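You operate a simulated robot arm through the tools that you are given. There is no shell and no other tool. Be economical: measure what you need, move in short steps, check, and stop when the job is done.

You run a simulated two-armed robot. Do the job below in one go: nothing can be reset, and whatever is moved stays where it is left.

TASK
Switch the brake lever off. Take the middle yellow cap from the red field of the sorting table and put it on the lower shelf of the sorting table. Pick up the small saddle from the red field of the sorting table with one hand, pass it to the other hand and put it on the lower shelf of the sorting table. Lift the tank lid open. Do these in any order. Set down upright: small saddle. The brake lever goes to its stop.

The check looks at the end state, three seconds after you hand in, the way a careful person would. Anything else that was tipped, shoved, dropped, spilled or broken makes it a failure. A push-on lid holds only when it is set on centred and level and pressed home; a screw cap is set on level and turned clockwise until tight.

THE ROBOT
Two 7-joint arms with two-finger parallel grippers on one trunk, on a base that drives. Base frame: it is fixed to the floor where the robot stands at the start and does not move with it; the origin is under the middle of the robot, x ahead of it, y to its left, z up. Lengths are in mm, angles in degrees, forces in N, time in s.
The left shoulder is at the start at [50, 209, 1121], the right one opposite. With the tool pointing down near the work surface each hand reaches from about 280 to 920 mm from the robot's upright axis, wherever it stands, measured 20 degrees to its own side. Places, roughly: brake lever [700, -200, 700]; lower shelf of the sorting table [1300, -2900, 300]; middle yellow cap (3x5x3 cm) [1200, -2800, 800]; small saddle [1000, -2750, 1000]; tank lid [-3400, -2300, 900]. Payload 4.4 kg a hand.
Tool frame (each hand has its own): the origin (TCP) lies between the finger pads and is the grasp point; the fingertips stand 23 mm ahead of it; z points along the fingers, y is the line along which they close. The gripper opens to 94 mm. The fingers are 38 mm wide and 10 mm thick; the gripper's body (54 by 96 mm) begins 39 mm behind the TCP.
Orientation is told as [roll, pitch, yaw] about the base's x, y, z axes, in that order, counted from this pose: with the fingers straight down and closing along the base's y, the tool's x points along the base's -x, its y along +y and its z along -z.

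THE INTERFACE
- The arms move only by the tool drive_tool. It takes "left_plan", "right_plan" or both (then of equal length, played together; a hand with none holds still); each is a list of rows, each an object (a shift or turn left out is 0, a gripper value left out holds the last) with "dp": the shift along the tool's x, y, z in mm, a list of three; "rotation": the turn, a rotation vector about the tool's x, y, z in degrees, a list of three. In form: [{"dp": [dx, dy, dz], "rotation": [ax, ay, az]}, ...]. A call has 1 to 12 rows; each row shifts and turns the commanded pose from where the row before left it, along the tool's axes as they then stand. "left_jaw" and "right_jaw" are, for a hand that has rows, the closure, from 0 (fully open) to 1 (shut), set as the call begins (left out, the last holds). A row lasts 0.2 s, in which the tool goes at most 50 mm and 8.6 degrees; a call with a longer step from one row to the next is refused whole, and so is a gripper value outside its range. Where a pose cannot be reached the arm comes as near as it can. A force on the tool above 40 N (or 10 N above the force at the start of the call, whichever is more), or a blocked arm, ends the call early, and 0.2 s more pass. The fingers move at their own pace (about 108 mm/s each) and stop on an object; they squeeze with about 40 N. The grip force told is the motor's: it shows also when the fingers shut on nothing. Time passes only in rows, and 0.2 s behind the last, so rows that do not move let the fingers close. The reply holds the time, the measured pose of the TCP, the force on the tool along the base axes, the opening and the grip force, in the units named above and with some noise, with the torque about the TCP (base axes, N m) and any sound that the robot's microphone picked up, and new pictures: "show" is both (left out), scene, wrist or none (wrist: the cameras of the hands that moved).
- Cameras (640 x 400 px; columns grow to the right, rows downward): "scene" is now at [143.1, -16.5, 1270.6]; the picture's right is [-0.21, -0.98, 0.00], its down [-0.74, 0.16, -0.65] and it looks along [0.63, -0.14, -0.76] (base axes); focal length 295 px, centre (320, 200). "left" rides on the left gripper at [86, -16, -75] in its tool frame; the picture's right is [0.18, 0.98, 0.00], its down [-0.58, 0.11, -0.81] and it looks along [-0.79, 0.15, 0.59] (tool axes); focal length 243 px, centre (320, 200). "right" rides on the right gripper at [86, 16, -75] in its tool frame; the picture's right is [-0.18, 0.98, 0.00], its down [-0.58, -0.11, -0.81] and it looks along [-0.79, -0.15, 0.59] (tool axes); focal length 243 px, centre (320, 200). There is no depth. A picture from a camera that has moved, and an enlarged one, comes with that camera's place and axes in the base frame and with its lens.
- move_column(by): slides the trunk up (or, below 0, down) by that many mm; the arms and the scene camera ride with it, the base frame stays. It gives what a move gives, with no picture.
- base_move(legs): drives the robot by 1 to 6 legs, each [ahead, left, turn to the left] in mm, mm and degrees, along the robot's own axes; the way and the turn of a leg run together, so that a leg with both is an arc; at most 1500 mm and 180 degrees a leg. The arms and the cameras ride along, it lands a little off, and it stops where it bumps. It gives what a move gives, and a new picture of the scene camera.
- aim_head(pan, tilt): turns the head with the scene camera to pan (to the left, within 80 degrees either way) and tilt (down, from -29 to 69), counted from straight ahead of the robot. It gives what a move gives, and a new picture of the scene camera.
- close_up(camera, box): a new picture of the part [left, top, right, bottom] of that camera's present view, enlarged. It takes no simulated time.
- hand_in(): hands the job in; it is judged then, once.

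Work in short steps. Places have to be worked out from the pictures, the camera data and where the tool is seen: move nearer, look again, correct. Check each grasp and each placing, and mend what went wrong. You have 165 turns and 260 pictures in all, those below and enlarged ones among them. Open the grippers and draw the arms clear of the work before you hand the job in, unless the task says otherwise; then end with one line.

The tools are called as a command line: name --argument value ..., lists and objects as JSON in quotes. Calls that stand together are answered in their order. drive_tool: Moves the arms, as the interface text tells. Its arguments: {"type":"object","properties":{"left_plan":{"type":"array"},"left_jaw":{"type":"number"},"right_plan":{"type":"array"},"right_jaw":{"type":"number"},"show":{"type":"string","enum":["both","scene","wrist","none"]}},"required":[]} The other tools are called the same way: move_column (by) slides the trunk up or down; base_move (legs) drives the base; aim_head (pan, tilt) turns the head that bears the scene camera; close_up (camera, box) takes an enlarged picture of a part of a camera's view; hand_in () hands the job in.

At the start:

```text
time: 0.0
left_tool_pos: [529.1, 125.2, 854.9]
left_tool_rot: [-0.1, 0.0, -0.1]
left_force: [0.0, 0.7, 0.0]
left_moment: [0.03, 0.02, -0.01]
left_finger_gap: 93.9
left_grasp_force: 0.0
right_tool_pos: [417.9, -295.4, 889.1]
right_tool_rot: [-0.1, 0.0, 0.0]
right_force: [-0.7, 0.1, 0.3]
right_moment: [-0.05, 0.01, 0.01]
right_finger_gap: 93.8
right_grasp_force: 0.1
trunk travel left (down, up): [-200.0, 363.0]
robot x, y, heading: [-2.1, -0.9, -0.1]
head pan, tilt: [-12.3, 49.6]
```

scene: 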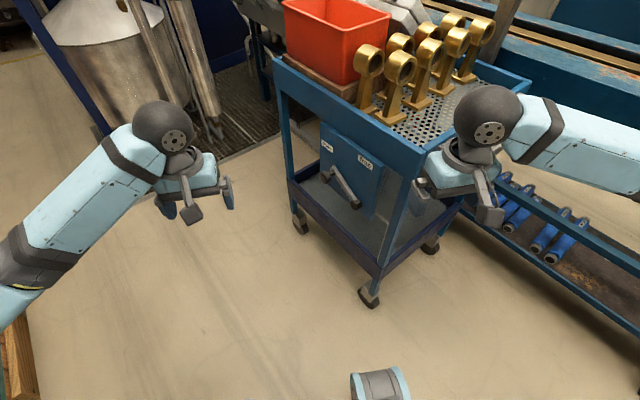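
right: 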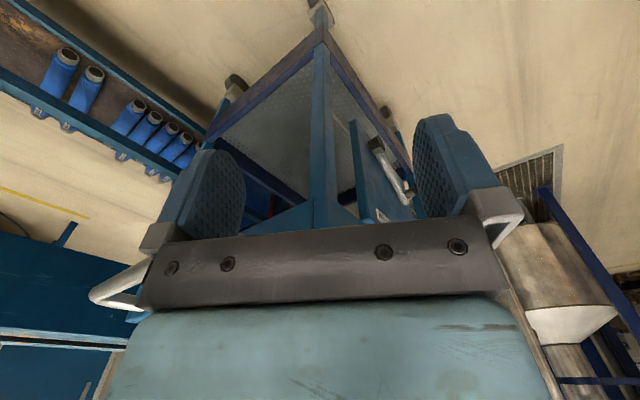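
left: 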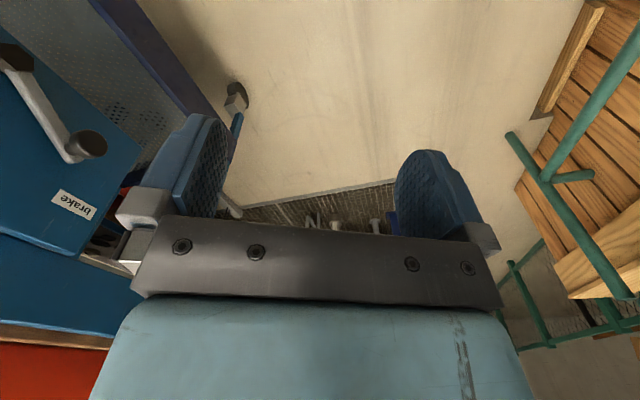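

The scene shows a blue panel with a lever and labels on the cart ahead. I enlarge it to read the labels.

close_up --camera "scene" --box '[290, 110, 410, 230]'

close_up --camera "left" --box '[0, 20, 180, 260]'

```text
3.33 times, centred on (350, 170) of scene
camera zoom: at [143.1, -16.5, 1270.6], right [-0.21, -0.98, 0.0], down [-0.74, 0.16, -0.65], along [0.63, -0.14, -0.76], focal length 984 px, centre (220, 300)
```

zoom: 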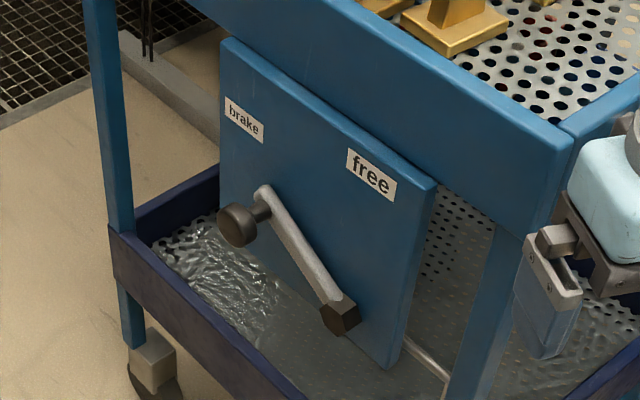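

```text
1.67 times, centred on (90, 140) of left
camera zoom: at [444.4, 109.5, 930.0], right [-0.18, 0.98, 0.0], down [0.58, 0.11, 0.81], along [0.79, 0.15, -0.59], focal length 404 px, centre (703, 300)
```

zoom: 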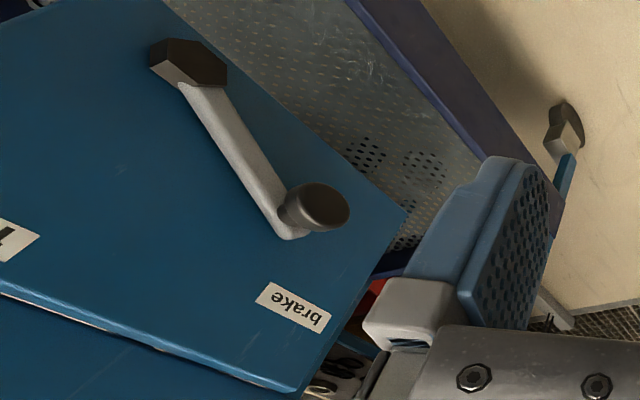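

Triangulating from both cameras: the knob is at about [721,-160,669], the hub at about [652,-239,603], and the panel normal points to about (-0.67,0.75,0). "Free" is the upper right label, so I'll swing the knob clockwise over the top. I yaw the left hand toward the panel, then pitch it up.

drive_tool --left_plan '[{"rotation": [0, 0, 8]}, {"rotation": [0, 0, 8]}, {"rotation": [0, 0, 8]}, {"rotation": [0, 0, 8]}, {"rotation": [0, 0, 8]}, {"rotation": [0, 0, 8]}, {"rotation": [0, -8, 0]}, {"rotation": [0, -8, 0]}, {"rotation": [0, -8, 0]}, {"rotation": [0, -8, 0]}, {"rotation": [0, -8, 0]}, {"rotation": [0, -8, 0]}]' --show "none"

drive_tool --left_plan '[{"rotation": [0, -8, 0]}, {"rotation": [0, -8, 0]}, {"rotation": [0, -8, 0]}, {"rotation": [0, -8, 0]}, {}]'

```text
time: 2.6
left_tool_pos: [530.2, 126.4, 855.5]
left_tool_rot: [0.1, -48.2, -48.0]
left_force: [0.4, -0.1, -0.4]
left_moment: [0.0, -0.02, 0.01]
left_finger_gap: 94.0
left_grasp_force: 0.2
right_tool_pos: [417.4, -295.3, 888.8]
right_tool_rot: [0.0, 0.0, 0.0]
right_force: [0.4, 0.6, -0.6]
right_moment: [0.0, 0.01, -0.01]
right_finger_gap: 94.1
right_grasp_force: 0.1
trunk travel left (down, up): [-200.0, 363.0]
robot x, y, heading: [-0.1, -2.4, 0.1]
head pan, tilt: [-12.3, 49.6]
```

```text
time: 3.8
left_tool_pos: [531.0, 126.8, 855.3]
left_tool_rot: [0.1, -80.1, -48.1]
left_force: [-0.1, -0.6, -0.1]
left_moment: [-0.04, 0.03, 0.01]
left_finger_gap: 94.2
left_grasp_force: 0.1
right_tool_pos: [417.4, -293.9, 889.3]
right_tool_rot: [0.1, 0.0, -0.1]
right_force: [-0.5, -0.3, 0.3]
right_moment: [-0.02, 0.01, 0.02]
right_finger_gap: 93.9
right_grasp_force: 0.0
trunk travel left (down, up): [-200.0, 363.0]
robot x, y, heading: [2.5, 3.0, -0.1]
head pan, tilt: [-12.3, 49.6]
camera scene: at [143.1, -16.6, 1270.6], right [-0.21, -0.98, 0.0], down [-0.74, 0.16, -0.65], along [0.63, -0.14, -0.76], focal length 295 px, centre (320, 200)
camera left: at [460.0, 180.7, 783.2], right [0.71, 0.68, -0.18], down [-0.38, 0.59, 0.71], along [0.59, -0.44, 0.68], focal length 243 px, centre (320, 200)
```

scene: 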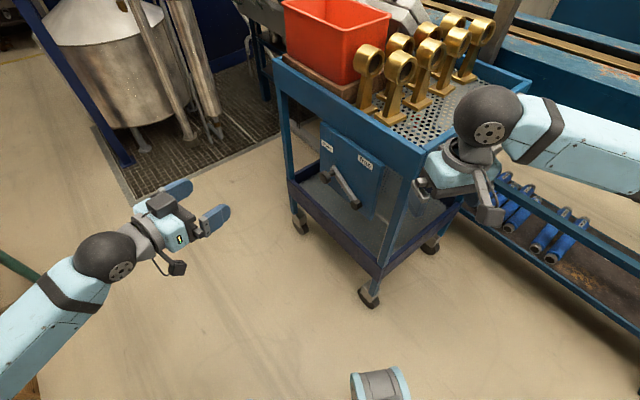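
left: 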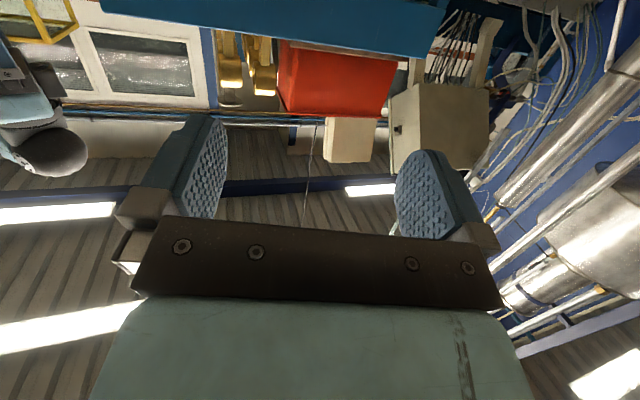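

The hand is pitched correctly. I move it to a point about 100 mm in front of the knob.

drive_tool --left_plan '[{"dp": [17.7, -7.3, 38.3]}, {"dp": [17.7, -7.3, 38.3]}, {"dp": [17.7, -7.3, 38.3]}, {"dp": [17.7, -7.3, 38.3]}, {"dp": [17.7, -7.3, 38.3]}, {"dp": [17.7, -7.3, 38.3]}, {"dp": [17.7, -7.3, 38.3]}, {}]'

close_up --camera "scene" --box '[220, 110, 420, 230]'

```text
time: 5.6
left_tool_pos: [655.9, -85.3, 686.0]
left_tool_rot: [0.1, -80.0, -48.1]
left_force: [0.9, 0.4, -0.3]
left_moment: [0.0, 0.04, 0.01]
left_finger_gap: 93.8
left_grasp_force: 0.0
right_tool_pos: [416.6, -294.0, 889.6]
right_tool_rot: [0.0, 0.0, 0.0]
right_force: [0.3, -0.1, -0.2]
right_moment: [-0.01, 0.0, 0.0]
right_finger_gap: 94.1
right_grasp_force: 0.0
trunk travel left (down, up): [-200.0, 363.0]
robot x, y, heading: [2.2, -0.9, -0.1]
head pan, tilt: [-12.3, 49.6]
camera scene: at [142.9, -16.2, 1270.7], right [-0.21, -0.98, 0.0], down [-0.74, 0.16, -0.65], along [0.63, -0.14, -0.76], focal length 295 px, centre (320, 200)
camera left: at [585.8, -31.9, 613.7], right [0.71, 0.68, -0.18], down [-0.38, 0.59, 0.71], along [0.59, -0.44, 0.68], focal length 243 px, centre (320, 200)
```

scene: 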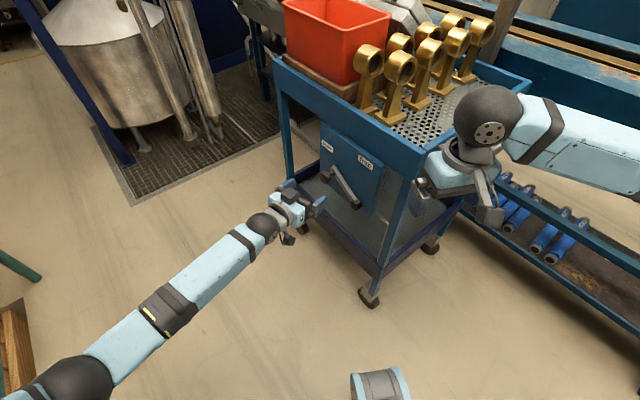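
left: 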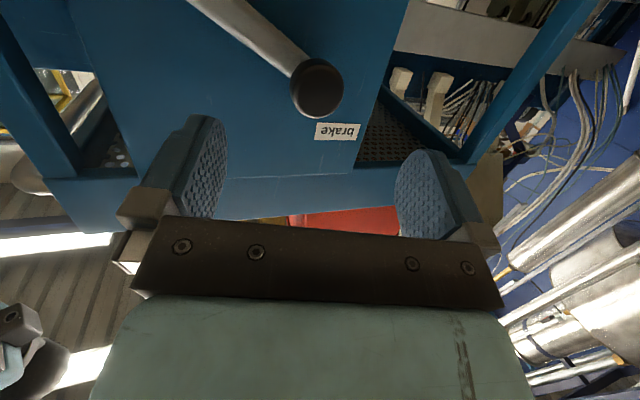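

```text
3.20 times, centred on (320, 170) of scene
camera zoom: at [142.9, -16.2, 1270.7], right [-0.21, -0.98, 0.0], down [-0.74, 0.16, -0.65], along [0.63, -0.14, -0.76], focal length 945 px, centre (320, 296)
```

zoom: 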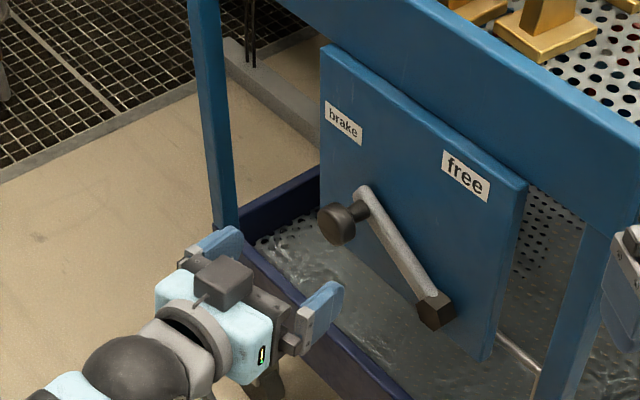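

The refined knob position is about [724,-163,672]. I roll the hand by -58° so the fingers straddle the arm bar at right angles, then move in part way.

drive_tool --left_plan '[{"rotation": [0, 0, -8.3]}, {"rotation": [0, 0, -8.3]}, {"rotation": [0, 0, -8.3]}, {"rotation": [0, 0, -8.3]}, {"rotation": [0, 0, -8.3]}, {"rotation": [0, 0, -8.3]}, {"rotation": [0, 0, -8.3]}, {"dp": [0, 0, 25]}, {"dp": [0, 0, 25]}, {}]'

close_up --camera "scene" --box '[260, 120, 400, 220]'

```text
time: 7.8
left_tool_pos: [687.0, -124.3, 677.3]
left_tool_rot: [-78.4, -31.3, 35.8]
left_force: [-0.9, -0.7, -0.3]
left_moment: [0.01, -0.02, 0.0]
left_finger_gap: 94.3
left_grasp_force: 0.1
right_tool_pos: [417.8, -294.6, 889.0]
right_tool_rot: [0.0, 0.1, 0.1]
right_force: [0.1, -0.4, 0.0]
right_moment: [-0.01, 0.0, 0.02]
right_finger_gap: 94.1
right_grasp_force: 0.2
trunk travel left (down, up): [-200.0, 363.0]
robot x, y, heading: [0.5, -0.0, -0.1]
head pan, tilt: [-12.3, 49.6]
camera scene: at [142.9, -16.4, 1270.6], right [-0.21, -0.98, 0.0], down [-0.74, 0.16, -0.65], along [0.63, -0.14, -0.76], focal length 295 px, centre (320, 200)
camera left: at [575.8, -120.5, 658.5], right [0.16, 0.36, -0.92], down [-0.1, 0.93, 0.35], along [0.98, 0.03, 0.18], focal length 243 px, centre (320, 200)
```

scene: 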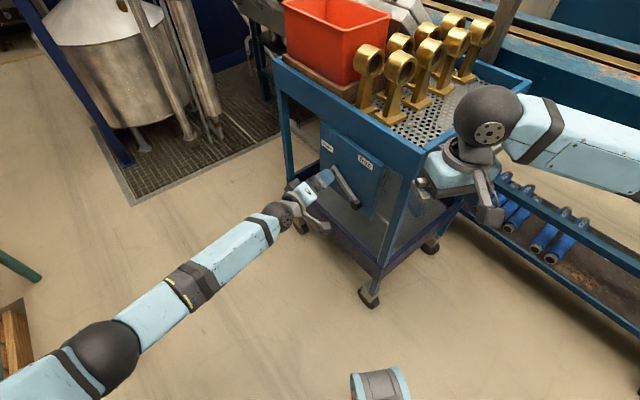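
left: 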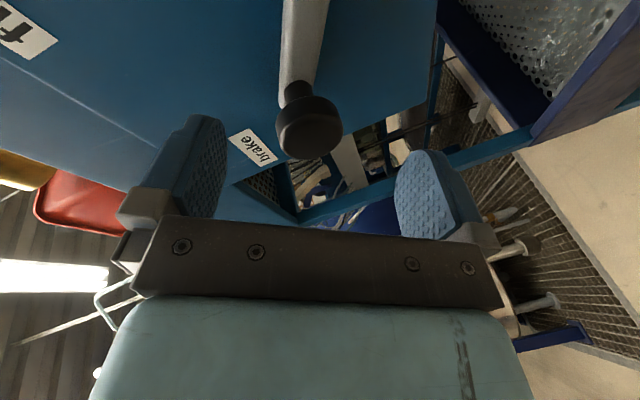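

```text
4.00 times, centred on (330, 170) of scene
camera zoom: at [142.9, -16.4, 1270.6], right [-0.21, -0.98, 0.0], down [-0.74, 0.16, -0.65], along [0.63, -0.14, -0.76], focal length 1181 px, centre (280, 320)
```

zoom: 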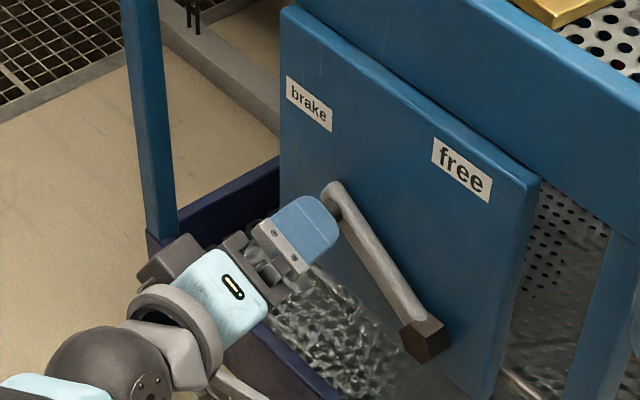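

The knob is centred between the fingers. I advance about 48 mm and close on it.

drive_tool --left_plan '[{"dp": [0, 0, 16]}, {"dp": [0, 0, 16]}, {"dp": [0, 0, 14]}, {}]' --show "wrist"

drive_tool --left_plan '[{}, {}, {}, {}]' --left_jaw 1

```text
time: 8.8
left_tool_pos: [717.8, -161.1, 668.8]
left_tool_rot: [-78.4, -31.3, 35.8]
left_force: [0.2, 0.1, -0.6]
left_moment: [-0.03, 0.03, 0.0]
left_finger_gap: 94.1
left_grasp_force: 0.1
right_tool_pos: [417.1, -293.6, 889.3]
right_tool_rot: [0.1, 0.0, 0.0]
right_force: [-0.1, -0.9, -0.2]
right_moment: [0.02, 0.01, -0.02]
right_finger_gap: 94.1
right_grasp_force: 0.0
trunk travel left (down, up): [-200.0, 363.0]
robot x, y, heading: [-2.5, -1.6, 0.0]
head pan, tilt: [-12.3, 49.6]
camera left: at [605.8, -156.8, 649.9], right [0.16, 0.36, -0.92], down [-0.1, 0.93, 0.35], along [0.98, 0.03, 0.19], focal length 243 px, centre (320, 200)
```

left: 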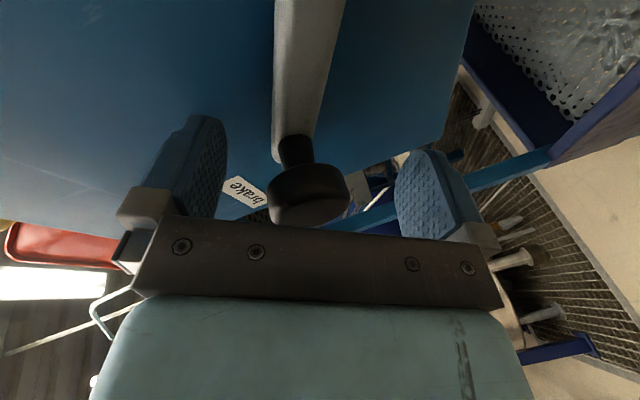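

```text
time: 9.8
left_tool_pos: [715.8, -164.0, 673.6]
left_tool_rot: [-78.6, -31.4, 35.9]
left_force: [-3.9, -11.9, 18.5]
left_moment: [-2.54, 0.09, -0.61]
left_finger_gap: 38.8
left_grasp_force: 44.8
right_tool_pos: [415.1, -294.4, 890.0]
right_tool_rot: [-0.1, -0.1, -0.1]
right_force: [-0.7, 0.3, -0.5]
right_moment: [0.05, -0.03, -0.01]
right_finger_gap: 94.0
right_grasp_force: 0.2
trunk travel left (down, up): [-200.0, 363.0]
robot x, y, heading: [-2.4, -1.1, 0.0]
head pan, tilt: [-12.3, 49.6]
camera scene: at [140.7, -16.6, 1271.1], right [-0.21, -0.98, 0.0], down [-0.74, 0.16, -0.65], along [0.63, -0.14, -0.76], focal length 295 px, centre (320, 200)
camera left: at [604.4, -159.3, 653.8], right [0.17, 0.36, -0.92], down [-0.1, 0.93, 0.35], along [0.98, 0.03, 0.19], focal length 243 px, centre (320, 200)
```

scene: 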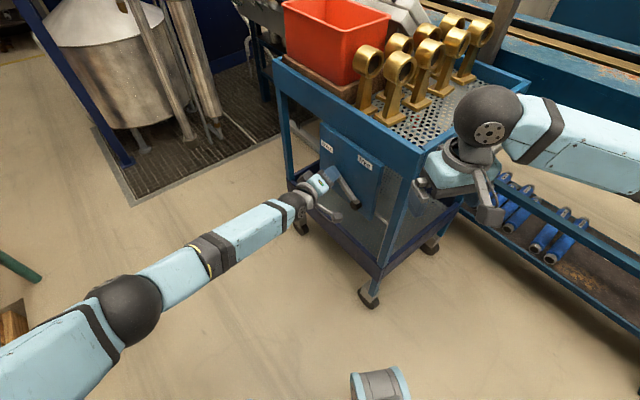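
left: 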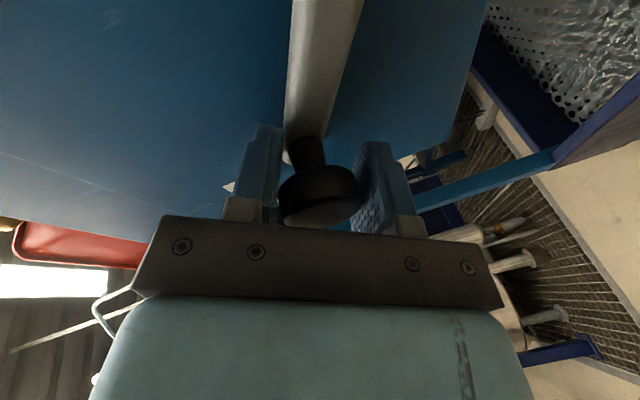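

The knob is gripped at 39 mm. I swing it along the arc in 5° steps, rolling the tool with it.

drive_tool --left_plan '[{"dp": [0.5, -10.7, -1.5], "rotation": [0, 0, 5]}, {"dp": [0.5, -10.7, -1.5], "rotation": [0, 0, 5]}, {"dp": [0.5, -10.7, -1.4], "rotation": [0, 0, 5]}, {"dp": [0.5, -10.7, -1.3], "rotation": [0, 0, 5]}, {}]' --show "scene"

close_up --camera "scene" --box '[260, 120, 400, 220]'

```text
time: 11.1
left_tool_pos: [696.6, -173.3, 701.7]
left_tool_rot: [-74.0, -50.8, 29.7]
left_force: [-11.2, 12.1, 8.5]
left_moment: [-1.24, 0.53, -1.57]
left_finger_gap: 39.7
left_grasp_force: 44.7
right_tool_pos: [416.8, -293.0, 890.2]
right_tool_rot: [-0.1, -0.1, 0.1]
right_force: [0.1, -0.3, -0.3]
right_moment: [0.02, -0.02, 0.03]
right_finger_gap: 94.3
right_grasp_force: 0.1
trunk travel left (down, up): [-200.0, 363.0]
robot x, y, heading: [0.6, 0.2, 0.1]
head pan, tilt: [-12.3, 49.6]
stopped in row 5 (left hand): the force on the tool passed its limit at 42 N (the readings are from after the stop); the commanded pose is now the measured one
camera scene: at [140.9, -14.4, 1270.9], right [-0.21, -0.98, 0.0], down [-0.74, 0.16, -0.65], along [0.63, -0.14, -0.76], focal length 295 px, centre (320, 200)
```

scene: 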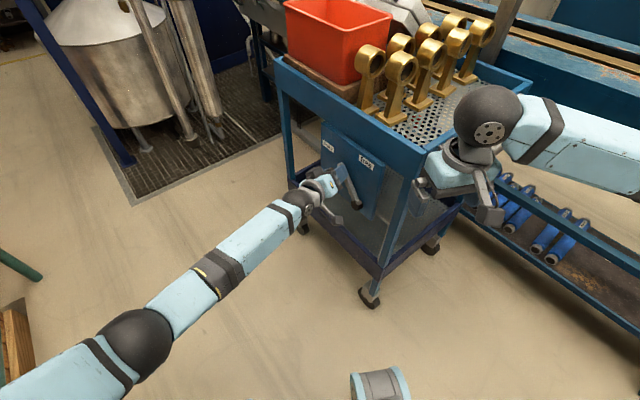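

```text
4.00 times, centred on (330, 170) of scene
camera zoom: at [140.9, -14.4, 1270.9], right [-0.21, -0.98, 0.0], down [-0.74, 0.16, -0.65], along [0.63, -0.14, -0.76], focal length 1181 px, centre (280, 320)
```

zoom: 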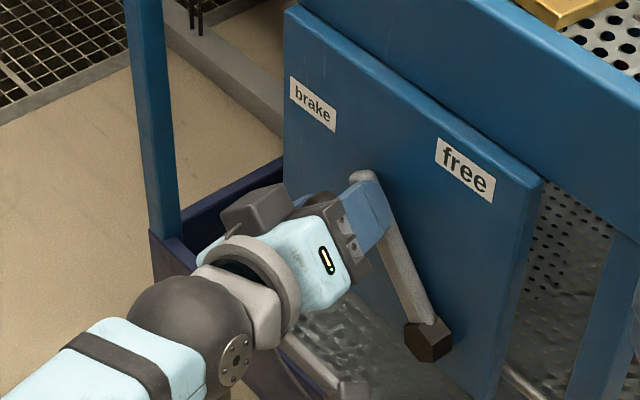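

It swung about 20°, with some binding along the panel normal. I open the fingers slightly to a loose cage so only the tangential push remains, and continue.

drive_tool --left_plan '[{}, {}, {"dp": [0.5, -10.7, -1.3], "rotation": [0, 0, 5]}, {"dp": [0.5, -10.7, -1.2], "rotation": [0, 0, 5]}, {"dp": [0.5, -10.7, -1.1], "rotation": [0, 0, 5]}, {"dp": [0.5, -10.7, -1], "rotation": [0, 0, 5]}, {}]' --left_jaw 0.48 --show "wrist"

close_up --camera "scene" --box '[260, 120, 400, 220]'

```text
time: 12.7
left_tool_pos: [667.2, -196.2, 720.9]
left_tool_rot: [-59.6, -69.5, 13.6]
left_force: [-8.0, 22.0, 0.9]
left_moment: [-0.56, -0.18, -0.36]
left_finger_gap: 44.6
left_grasp_force: 0.0
right_tool_pos: [416.3, -291.5, 890.0]
right_tool_rot: [-0.2, 0.0, 0.1]
right_force: [-0.5, -0.8, 0.4]
right_moment: [0.0, -0.01, 0.01]
right_finger_gap: 94.0
right_grasp_force: 0.1
trunk travel left (down, up): [-200.0, 363.0]
robot x, y, heading: [2.1, 2.8, 0.1]
head pan, tilt: [-12.3, 49.6]
camera left: at [578.6, -160.3, 656.8], right [0.59, 0.65, -0.47], down [-0.26, 0.71, 0.65], along [0.76, -0.26, 0.59], focal length 243 px, centre (320, 200)
```

left: 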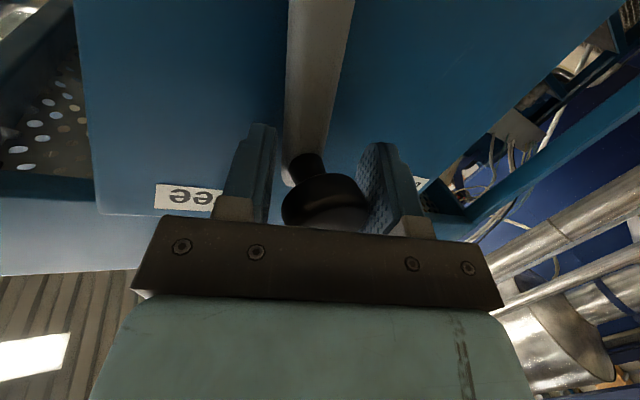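

```text
4.00 times, centred on (330, 170) of scene
camera zoom: at [141.9, -13.8, 1270.7], right [-0.21, -0.98, 0.0], down [-0.74, 0.16, -0.65], along [0.63, -0.14, -0.76], focal length 1181 px, centre (280, 320)
```

zoom: 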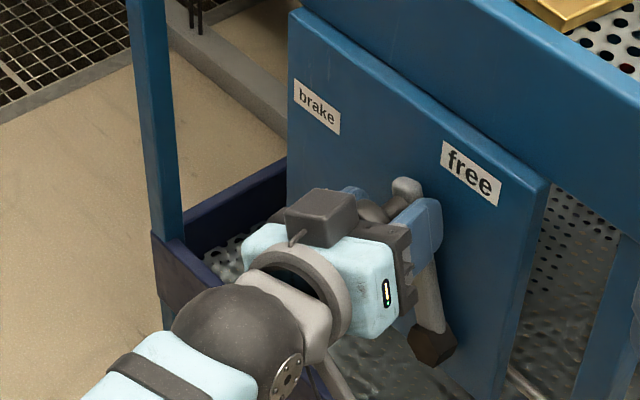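

Good progress, now about 40°. The knob presses on the palm, so I back off about 12 mm and keep going.

drive_tool --left_plan '[{"dp": [0, 0, -12]}, {"dp": [0.5, -10.7, -3], "rotation": [0, 0, 5]}, {"dp": [0.5, -10.7, -3], "rotation": [0, 0, 5]}, {"dp": [0.5, -10.7, -3], "rotation": [0, 0, 5]}, {"dp": [0.5, -10.7, -3], "rotation": [0, 0, 5]}, {}]' --show "wrist"

close_up --camera "scene" --box '[260, 120, 400, 220]'

```text
time: 14.1
left_tool_pos: [621.2, -210.0, 730.4]
left_tool_rot: [11.2, -79.6, -59.1]
left_force: [4.0, 5.0, -0.3]
left_moment: [0.0, 0.02, 0.0]
left_finger_gap: 51.6
left_grasp_force: 2.6
right_tool_pos: [417.9, -293.1, 888.5]
right_tool_rot: [0.0, 0.0, 0.1]
right_force: [-0.6, -0.9, -0.8]
right_moment: [0.03, 0.04, 0.01]
right_finger_gap: 93.9
right_grasp_force: 0.2
trunk travel left (down, up): [-200.0, 363.0]
robot x, y, heading: [3.0, -1.6, 0.2]
head pan, tilt: [-12.3, 49.6]
camera left: at [552.6, -152.1, 658.2], right [0.71, 0.69, -0.15], down [-0.4, 0.57, 0.72], along [0.58, -0.46, 0.68], focal length 243 px, centre (320, 200)
```

left: 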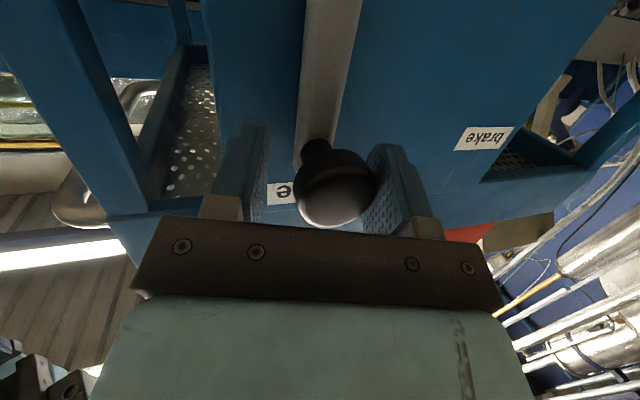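

```text
4.00 times, centred on (330, 170) of scene
camera zoom: at [143.1, -15.4, 1270.6], right [-0.21, -0.98, 0.0], down [-0.74, 0.16, -0.65], along [0.63, -0.14, -0.76], focal length 1181 px, centre (280, 320)
```

zoom: 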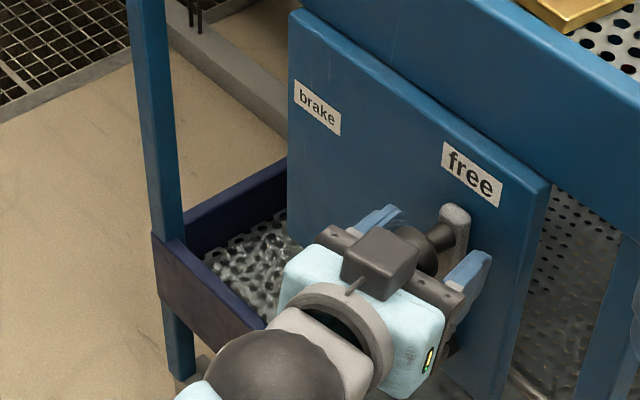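

It's near vertical and moving freely. I continue until it meets the stop.

drive_tool --left_plan '[{"dp": [0.5, -10.7, 1], "rotation": [0, 0, 5]}, {"dp": [0.5, -10.7, 0], "rotation": [0, 0, 5]}, {"dp": [0.5, -10.7, 0], "rotation": [0, 0, 5]}, {"dp": [0.5, -10.7, 0], "rotation": [0, 0, 5]}, {}]' --show "wrist"

close_up --camera "scene" --box '[260, 120, 400, 220]'

```text
time: 14.9
left_tool_pos: [598.9, -230.8, 727.9]
left_tool_rot: [57.8, -70.8, -107.3]
left_force: [-22.0, 11.7, -2.9]
left_moment: [0.13, -0.12, -1.12]
left_finger_gap: 53.6
left_grasp_force: 5.8
right_tool_pos: [415.6, -293.1, 889.6]
right_tool_rot: [-0.1, -0.2, 0.0]
right_force: [0.4, -0.7, 0.1]
right_moment: [-0.03, -0.03, -0.01]
right_finger_gap: 94.2
right_grasp_force: 0.0
trunk travel left (down, up): [-200.0, 363.0]
robot x, y, heading: [-0.3, 1.2, -0.1]
head pan, tilt: [-12.3, 49.6]
stopped in row 3 (left hand): the force on the tool passed its limit at 45 N (the readings are from after the stop); the commanded pose is now the measured one
camera left: at [547.9, -158.6, 655.3], right [0.75, 0.65, 0.1], down [-0.51, 0.47, 0.72], along [0.42, -0.59, 0.69], focal length 243 px, centre (320, 200)
```

left: 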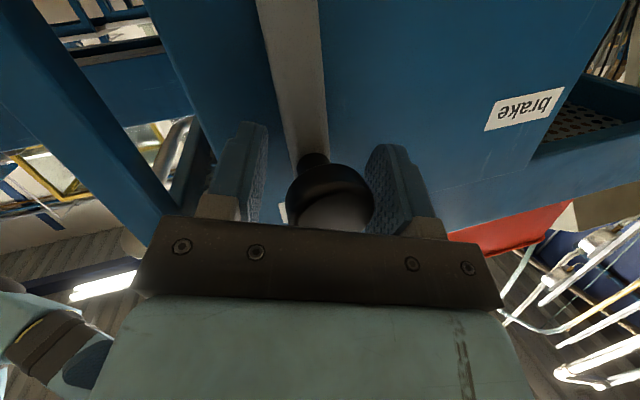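

```text
4.00 times, centred on (330, 170) of scene
camera zoom: at [140.7, -14.9, 1271.0], right [-0.21, -0.98, 0.0], down [-0.74, 0.16, -0.65], along [0.63, -0.14, -0.76], focal length 1181 px, centre (280, 320)
```

zoom: 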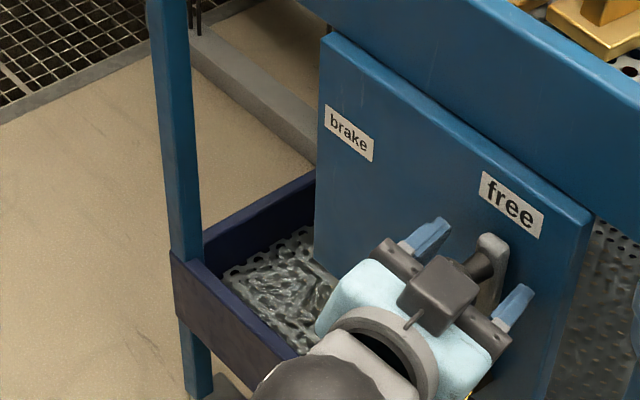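

The force is mostly along the panel normal: the panel yaw is nearer -60°, so the knob drifts outward as it swings. I back off and continue with more outward compensation.

drive_tool --left_plan '[{"dp": [0, 0, -8]}, {"dp": [0.5, -10.7, -3], "rotation": [0, 0, 5]}, {"dp": [0.5, -10.7, -3], "rotation": [0, 0, 5]}, {"dp": [0.5, -10.7, -3], "rotation": [0, 0, 5]}, {}]' --show "wrist"

close_up --camera "scene" --box '[260, 120, 400, 220]'

```text
time: 16.3
left_tool_pos: [590.7, -237.6, 753.0]
left_tool_rot: [77.1, -55.3, -127.1]
left_force: [-15.3, 15.2, 5.7]
left_moment: [-0.14, 0.18, -0.83]
left_finger_gap: 48.0
left_grasp_force: 0.1
right_tool_pos: [416.5, -294.0, 886.8]
right_tool_rot: [-0.2, -0.1, 0.1]
right_force: [0.2, 0.6, -0.8]
right_moment: [-0.03, 0.03, 0.01]
right_finger_gap: 94.1
right_grasp_force: 0.1
trunk travel left (down, up): [-200.0, 363.0]
robot x, y, heading: [-1.6, -2.1, 0.1]
head pan, tilt: [-12.3, 49.6]
stopped in row 5 (left hand): the arm was blocked; the commanded pose is now the measured one
camera left: at [560.1, -151.6, 682.6], right [0.71, 0.58, 0.39], down [-0.67, 0.38, 0.64], along [0.22, -0.72, 0.66], focal length 243 px, centre (320, 200)
```

left: 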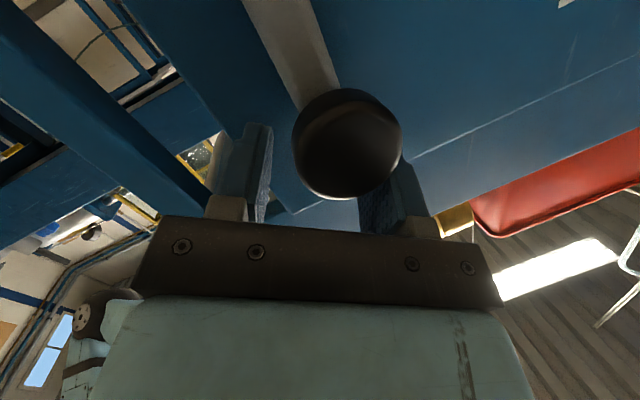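

```text
4.00 times, centred on (330, 170) of scene
camera zoom: at [140.9, -14.5, 1267.7], right [-0.21, -0.98, 0.0], down [-0.74, 0.16, -0.65], along [0.63, -0.14, -0.76], focal length 1181 px, centre (280, 320)
```

zoom: 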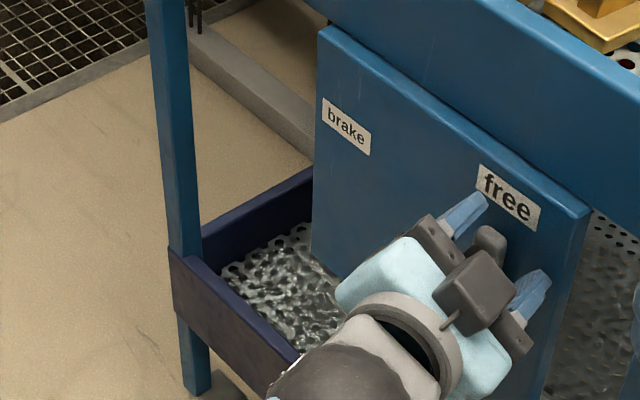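

The hand slid off above the knob, so the lever may be at its stop. I retreat and look.

drive_tool --left_plan '[{"dp": [0, 0, -25]}, {"dp": [0, 0, -30]}, {"dp": [0, 0, -40]}, {"dp": [0, 0, -40]}, {"dp": [0, 0, -40]}, {}]' --left_jaw 0

close_up --camera "scene" --box '[260, 120, 400, 220]'

```text
time: 17.7
left_tool_pos: [488.1, -107.1, 787.6]
left_tool_rot: [78.8, -54.4, -127.8]
left_force: [0.0, 0.3, 0.5]
left_moment: [0.01, 0.02, 0.01]
left_finger_gap: 93.9
left_grasp_force: 0.1
right_tool_pos: [418.5, -293.5, 888.4]
right_tool_rot: [0.0, -0.1, 0.1]
right_force: [0.4, -0.2, -0.7]
right_moment: [0.02, 0.03, 0.02]
right_finger_gap: 93.7
right_grasp_force: 0.1
trunk travel left (down, up): [-200.0, 363.0]
robot x, y, heading: [-2.8, 1.4, -0.0]
head pan, tilt: [-12.3, 49.6]
camera scene: at [142.8, -16.0, 1270.2], right [-0.21, -0.98, 0.0], down [-0.74, 0.16, -0.65], along [0.63, -0.14, -0.76], focal length 295 px, centre (320, 200)
camera left: at [459.3, -20.9, 717.1], right [0.7, 0.59, 0.41], down [-0.68, 0.37, 0.63], along [0.21, -0.72, 0.66], focal length 243 px, centre (320, 200)
```

scene: 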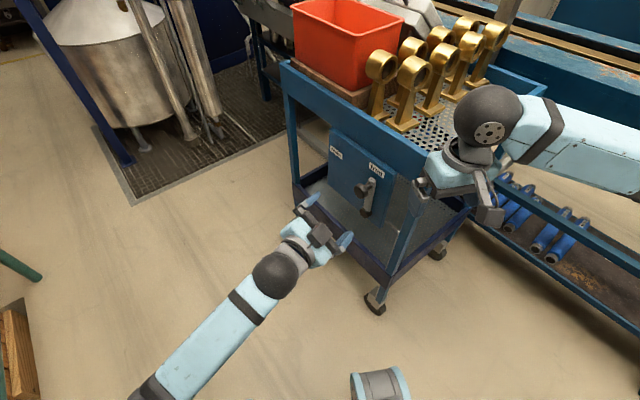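
left: 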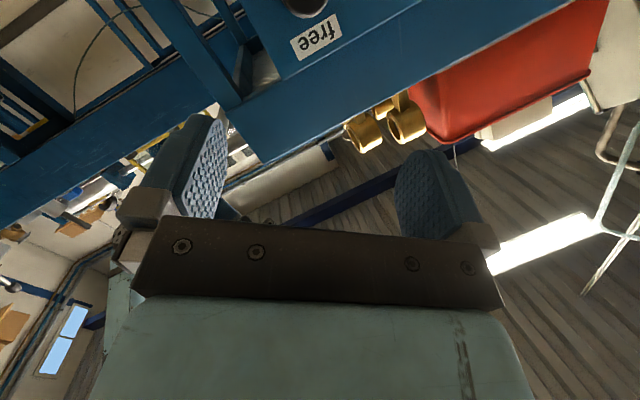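

```text
4.00 times, centred on (330, 170) of scene
camera zoom: at [142.8, -16.0, 1270.2], right [-0.21, -0.98, 0.0], down [-0.74, 0.16, -0.65], along [0.63, -0.14, -0.76], focal length 1181 px, centre (280, 320)
```

zoom: 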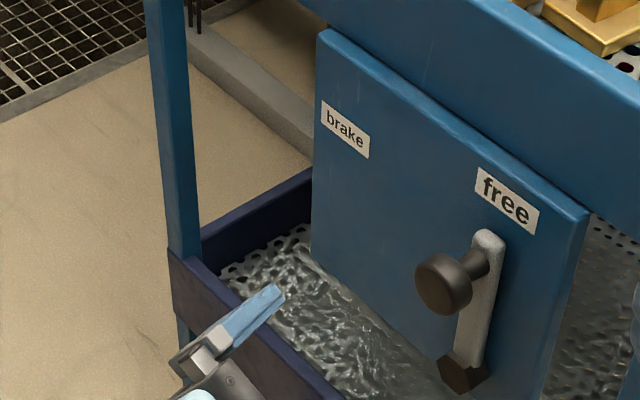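

Compared with the second-to-last view, the lever's angle relative to the labels hasn't changed, so it reached its stop at vertical under "free" and I then rolled the cart about 4 cm along its length. I'll try to correct that, so I check from the right wrist where the cart's right end lies.

drive_tool --right_plan '[{}]' --show "both"

```text
time: 18.1
left_tool_pos: [488.1, -105.9, 788.3]
left_tool_rot: [78.6, -54.4, -127.8]
left_force: [0.4, 0.3, 0.0]
left_moment: [0.02, -0.02, 0.01]
left_finger_gap: 94.0
left_grasp_force: 0.0
right_tool_pos: [417.3, -293.4, 888.8]
right_tool_rot: [0.0, 0.1, 0.1]
right_force: [-0.4, -0.2, 0.4]
right_moment: [-0.01, -0.03, -0.03]
right_finger_gap: 93.9
right_grasp_force: 0.0
trunk travel left (down, up): [-200.0, 363.0]
robot x, y, heading: [-3.7, 0.8, 0.2]
head pan, tilt: [-12.3, 49.6]
camera scene: at [142.7, -15.8, 1270.6], right [-0.21, -0.98, 0.0], down [-0.74, 0.16, -0.65], along [0.63, -0.14, -0.76], focal length 295 px, centre (320, 200)
camera right: at [330.6, -275.2, 963.4], right [0.18, 0.98, 0.0], down [0.58, -0.11, 0.81], along [0.79, -0.15, -0.59], focal length 243 px, centre (320, 200)
```

scene: 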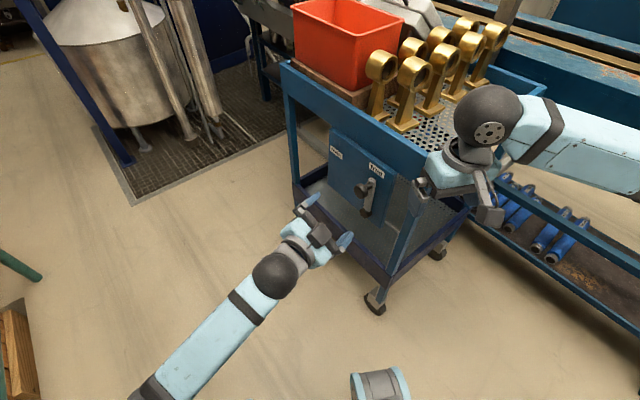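
right: 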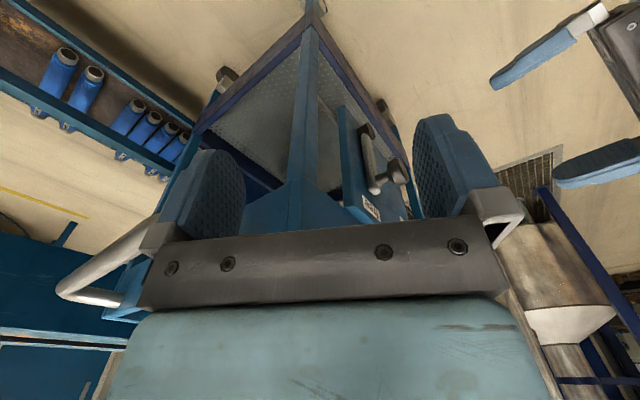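

The right front post is at about [570,-350], with its top at about z 800. I move the right hand out to the right so I can see the cart's right end.

drive_tool --right_plan '[{"dp": [25, -30, -20]}, {"dp": [25, -40, -10]}, {"dp": [0, -48, 0]}, {"dp": [0, -48, 0]}, {"dp": [0, -48, 0]}, {}]'

close_up --camera "scene" --box '[300, 20, 560, 260]'

```text
time: 19.5
left_tool_pos: [487.0, -106.5, 786.8]
left_tool_rot: [78.4, -54.4, -127.5]
left_force: [-0.4, -0.4, 0.2]
left_moment: [0.0, -0.03, -0.04]
left_finger_gap: 93.8
left_grasp_force: 0.1
right_tool_pos: [368.1, -508.6, 920.4]
right_tool_rot: [0.0, 0.0, 0.1]
right_force: [-0.5, -0.1, -0.3]
right_moment: [0.0, -0.04, -0.01]
right_finger_gap: 94.2
right_grasp_force: 0.1
trunk travel left (down, up): [-200.0, 363.0]
robot x, y, heading: [-0.8, -0.1, 0.1]
head pan, tilt: [-12.3, 49.6]
camera scene: at [142.8, -15.7, 1270.8], right [-0.21, -0.98, 0.0], down [-0.74, 0.16, -0.65], along [0.63, -0.14, -0.76], focal length 295 px, centre (320, 200)
camera right: at [281.5, -489.6, 994.0], right [0.18, 0.98, 0.0], down [0.58, -0.11, 0.81], along [0.79, -0.15, -0.59], focal length 243 px, centre (320, 200)
```

scene: 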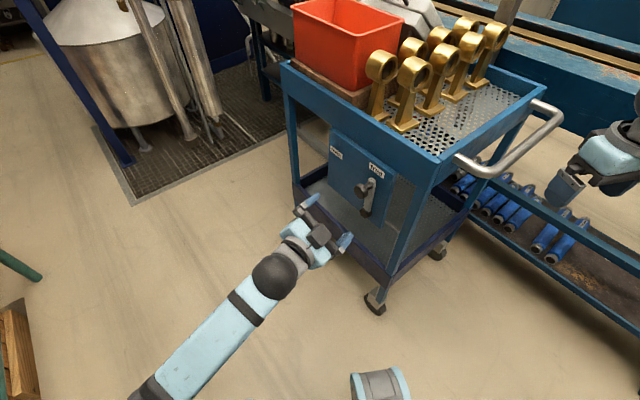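
right: 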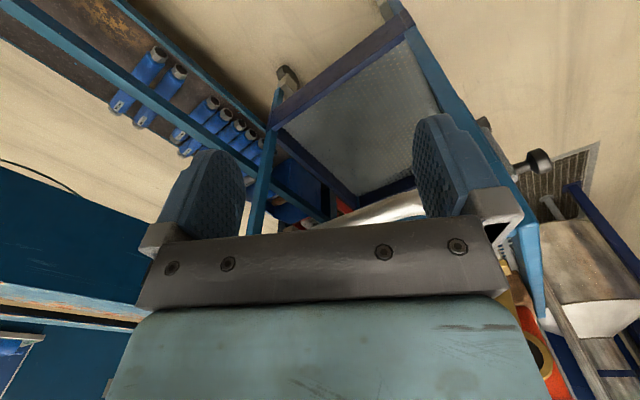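

```text
1.67 times, centred on (430, 140) of scene
camera zoom: at [142.8, -15.7, 1270.8], right [-0.21, -0.98, 0.0], down [-0.74, 0.16, -0.65], along [0.63, -0.14, -0.76], focal length 492 px, centre (137, 300)
```

zoom: 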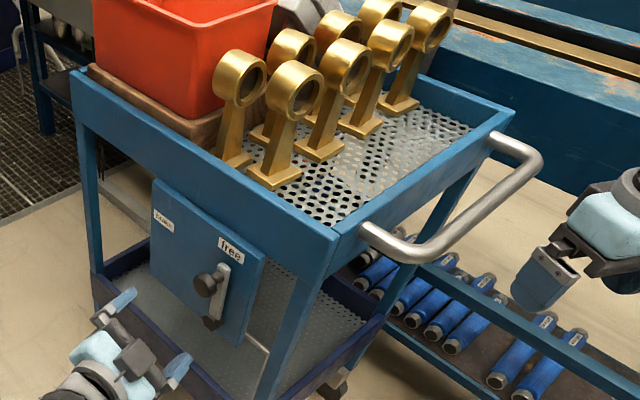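

The cart's right end has a push handle, whose bar is centred at about [555,-570,840]. I close the right hand, turn it 30° to face the cart's axis, and hold it just outside the handle.

drive_tool --right_plan '[{"dp": [-28, -23, 0]}, {"dp": [-28, -23, 0]}, {"dp": [-28, -23, 0]}, {"dp": [-28, -23, 0]}, {"rotation": [0, 0, -7.5]}, {"rotation": [0, 0, -7.5]}, {"rotation": [0, 0, -7.5]}, {"rotation": [0, 0, -7.5]}, {}]' --right_jaw 1

close_up --camera "scene" --box '[400, 20, 640, 200]'

```text
time: 21.5
left_tool_pos: [486.1, -105.4, 785.5]
left_tool_rot: [78.0, -54.3, -127.2]
left_force: [-0.1, -0.1, -0.5]
left_moment: [0.0, 0.0, 0.03]
left_finger_gap: 93.7
left_grasp_force: 0.1
right_tool_pos: [479.7, -599.2, 918.5]
right_tool_rot: [0.0, 0.0, 30.2]
right_force: [-0.1, -0.3, 0.2]
right_moment: [0.01, 0.0, -0.01]
right_finger_gap: 0.0
right_grasp_force: 40.3
trunk travel left (down, up): [-200.0, 363.0]
robot x, y, heading: [-0.7, 1.8, -0.1]
head pan, tilt: [-12.3, 49.6]
camera scene: at [142.6, -15.8, 1270.7], right [-0.21, -0.98, 0.0], down [-0.74, 0.16, -0.65], along [0.63, -0.14, -0.76], focal length 295 px, centre (320, 200)
camera right: at [396.5, -626.4, 993.4], right [-0.33, 0.94, 0.0], down [0.56, 0.2, 0.81], along [0.76, 0.27, -0.59], focal length 243 px, centre (320, 200)
```

scene: 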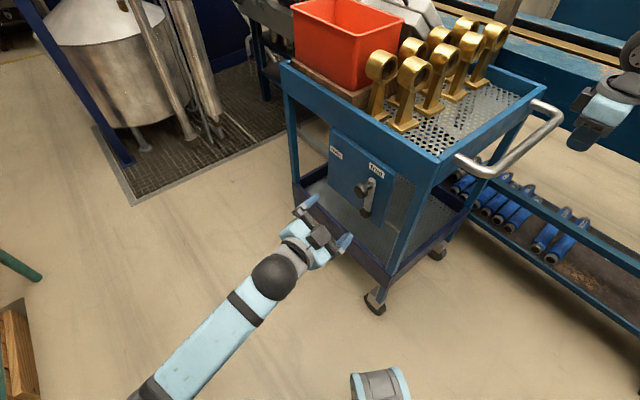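
right: 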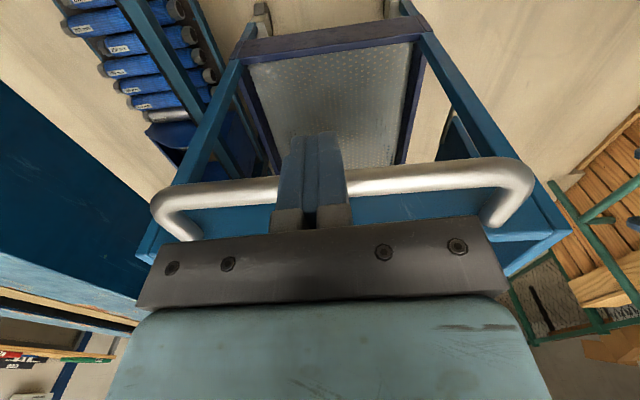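

```text
2.22 times, centred on (520, 110) of scene
camera zoom: at [142.6, -15.8, 1270.7], right [-0.21, -0.98, 0.0], down [-0.74, 0.16, -0.65], along [0.63, -0.14, -0.76], focal length 656 px, centre (-124, 400)
```

zoom: 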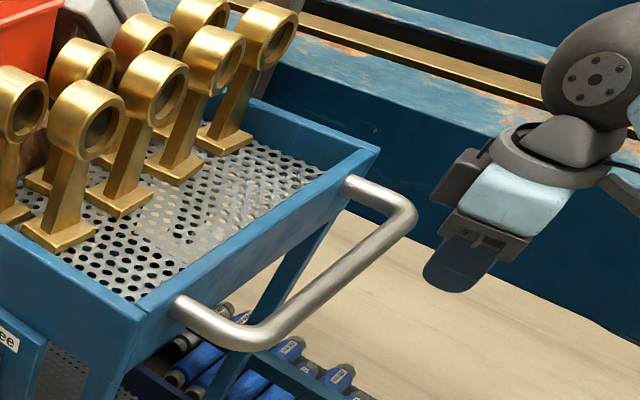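

The handle centre is at about [540,-553,859] and my approach is symmetric. I lower the hand 60 mm and advance to near contact, about 40 mm.

drive_tool --right_plan '[{"dp": [0, 0, 30]}, {"dp": [0, 0, 30]}, {"dp": [-20, 0, 0]}, {"dp": [-15, 0, 0]}, {"dp": [-5, 0, 0]}, {"dp": [-5, 0, 0]}, {"dp": [-5, 0, 0]}, {"dp": [-5, 0, 0]}, {"dp": [-5, 0, 0]}, {}]'

```text
time: 23.7
left_tool_pos: [487.6, -102.7, 782.2]
left_tool_rot: [77.8, -54.3, -127.2]
left_force: [-0.5, -0.3, 0.2]
left_moment: [0.02, -0.02, -0.03]
left_finger_gap: 94.1
left_grasp_force: 0.0
right_tool_pos: [532.8, -568.0, 859.7]
right_tool_rot: [0.1, 0.1, 30.1]
right_force: [-0.8, -2.6, 0.7]
right_moment: [-0.02, 0.04, -0.04]
right_finger_gap: 0.1
right_grasp_force: 40.0
trunk travel left (down, up): [-200.0, 363.0]
robot x, y, heading: [0.4, 1.0, -0.1]
head pan, tilt: [-12.3, 49.6]
camera scene: at [142.6, -15.9, 1270.7], right [-0.21, -0.98, 0.0], down [-0.74, 0.16, -0.65], along [0.63, -0.14, -0.76], focal length 295 px, centre (320, 200)
camera right: at [449.7, -596.2, 933.8], right [-0.33, 0.94, 0.0], down [0.56, 0.2, 0.81], along [0.76, 0.27, -0.59], focal length 243 px, centre (320, 200)
```

scene: 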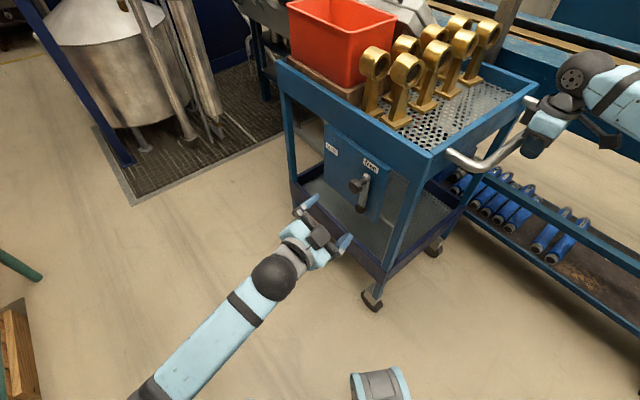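
right: 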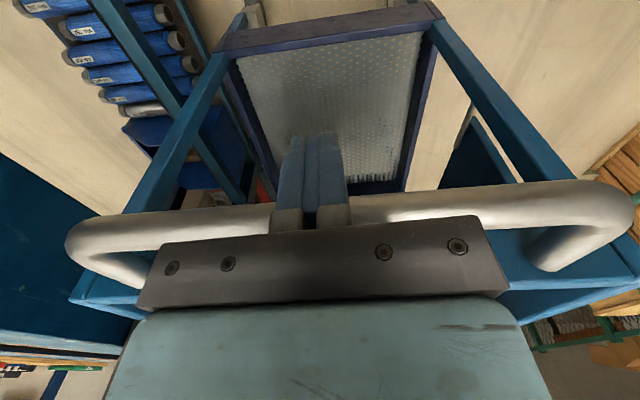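

The cart rolls easily and is about half way back. I nudge it about 18 mm more, slowly.

drive_tool --right_plan '[{"dp": [-4, 0, 0]}, {"dp": [-4, 0, 0]}, {"dp": [-4, 0, 0]}, {"dp": [-3, 0, 0]}, {"dp": [-2, 0, 0]}, {}]' --show "scene"

close_up --camera "scene" --box '[290, 110, 410, 230]'

```text
time: 25.1
left_tool_pos: [486.6, -103.7, 784.1]
left_tool_rot: [77.9, -54.3, -127.0]
left_force: [-0.3, -0.2, 0.5]
left_moment: [0.04, -0.02, 0.01]
left_finger_gap: 94.1
left_grasp_force: 0.0
right_tool_pos: [547.4, -561.6, 858.8]
right_tool_rot: [0.0, 0.0, 30.1]
right_force: [-5.1, -0.2, -0.1]
right_moment: [0.0, 0.03, 0.01]
right_finger_gap: 0.2
right_grasp_force: 40.0
trunk travel left (down, up): [-200.0, 363.0]
robot x, y, heading: [1.1, 1.4, 0.2]
head pan, tilt: [-12.3, 49.6]
camera scene: at [142.3, -15.8, 1270.7], right [-0.21, -0.98, 0.0], down [-0.74, 0.16, -0.65], along [0.63, -0.14, -0.76], focal length 295 px, centre (320, 200)
```

scene: 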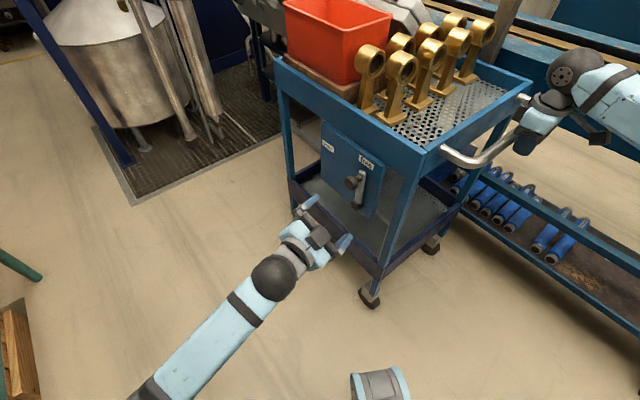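

```text
3.33 times, centred on (350, 170) of scene
camera zoom: at [142.3, -15.8, 1270.7], right [-0.21, -0.98, 0.0], down [-0.74, 0.16, -0.65], along [0.63, -0.14, -0.76], focal length 984 px, centre (220, 300)
```

zoom: 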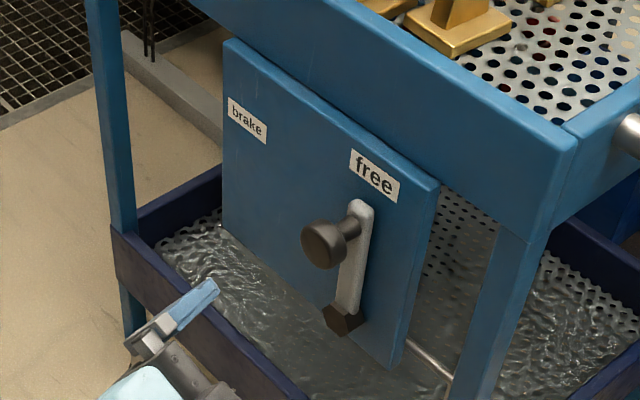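

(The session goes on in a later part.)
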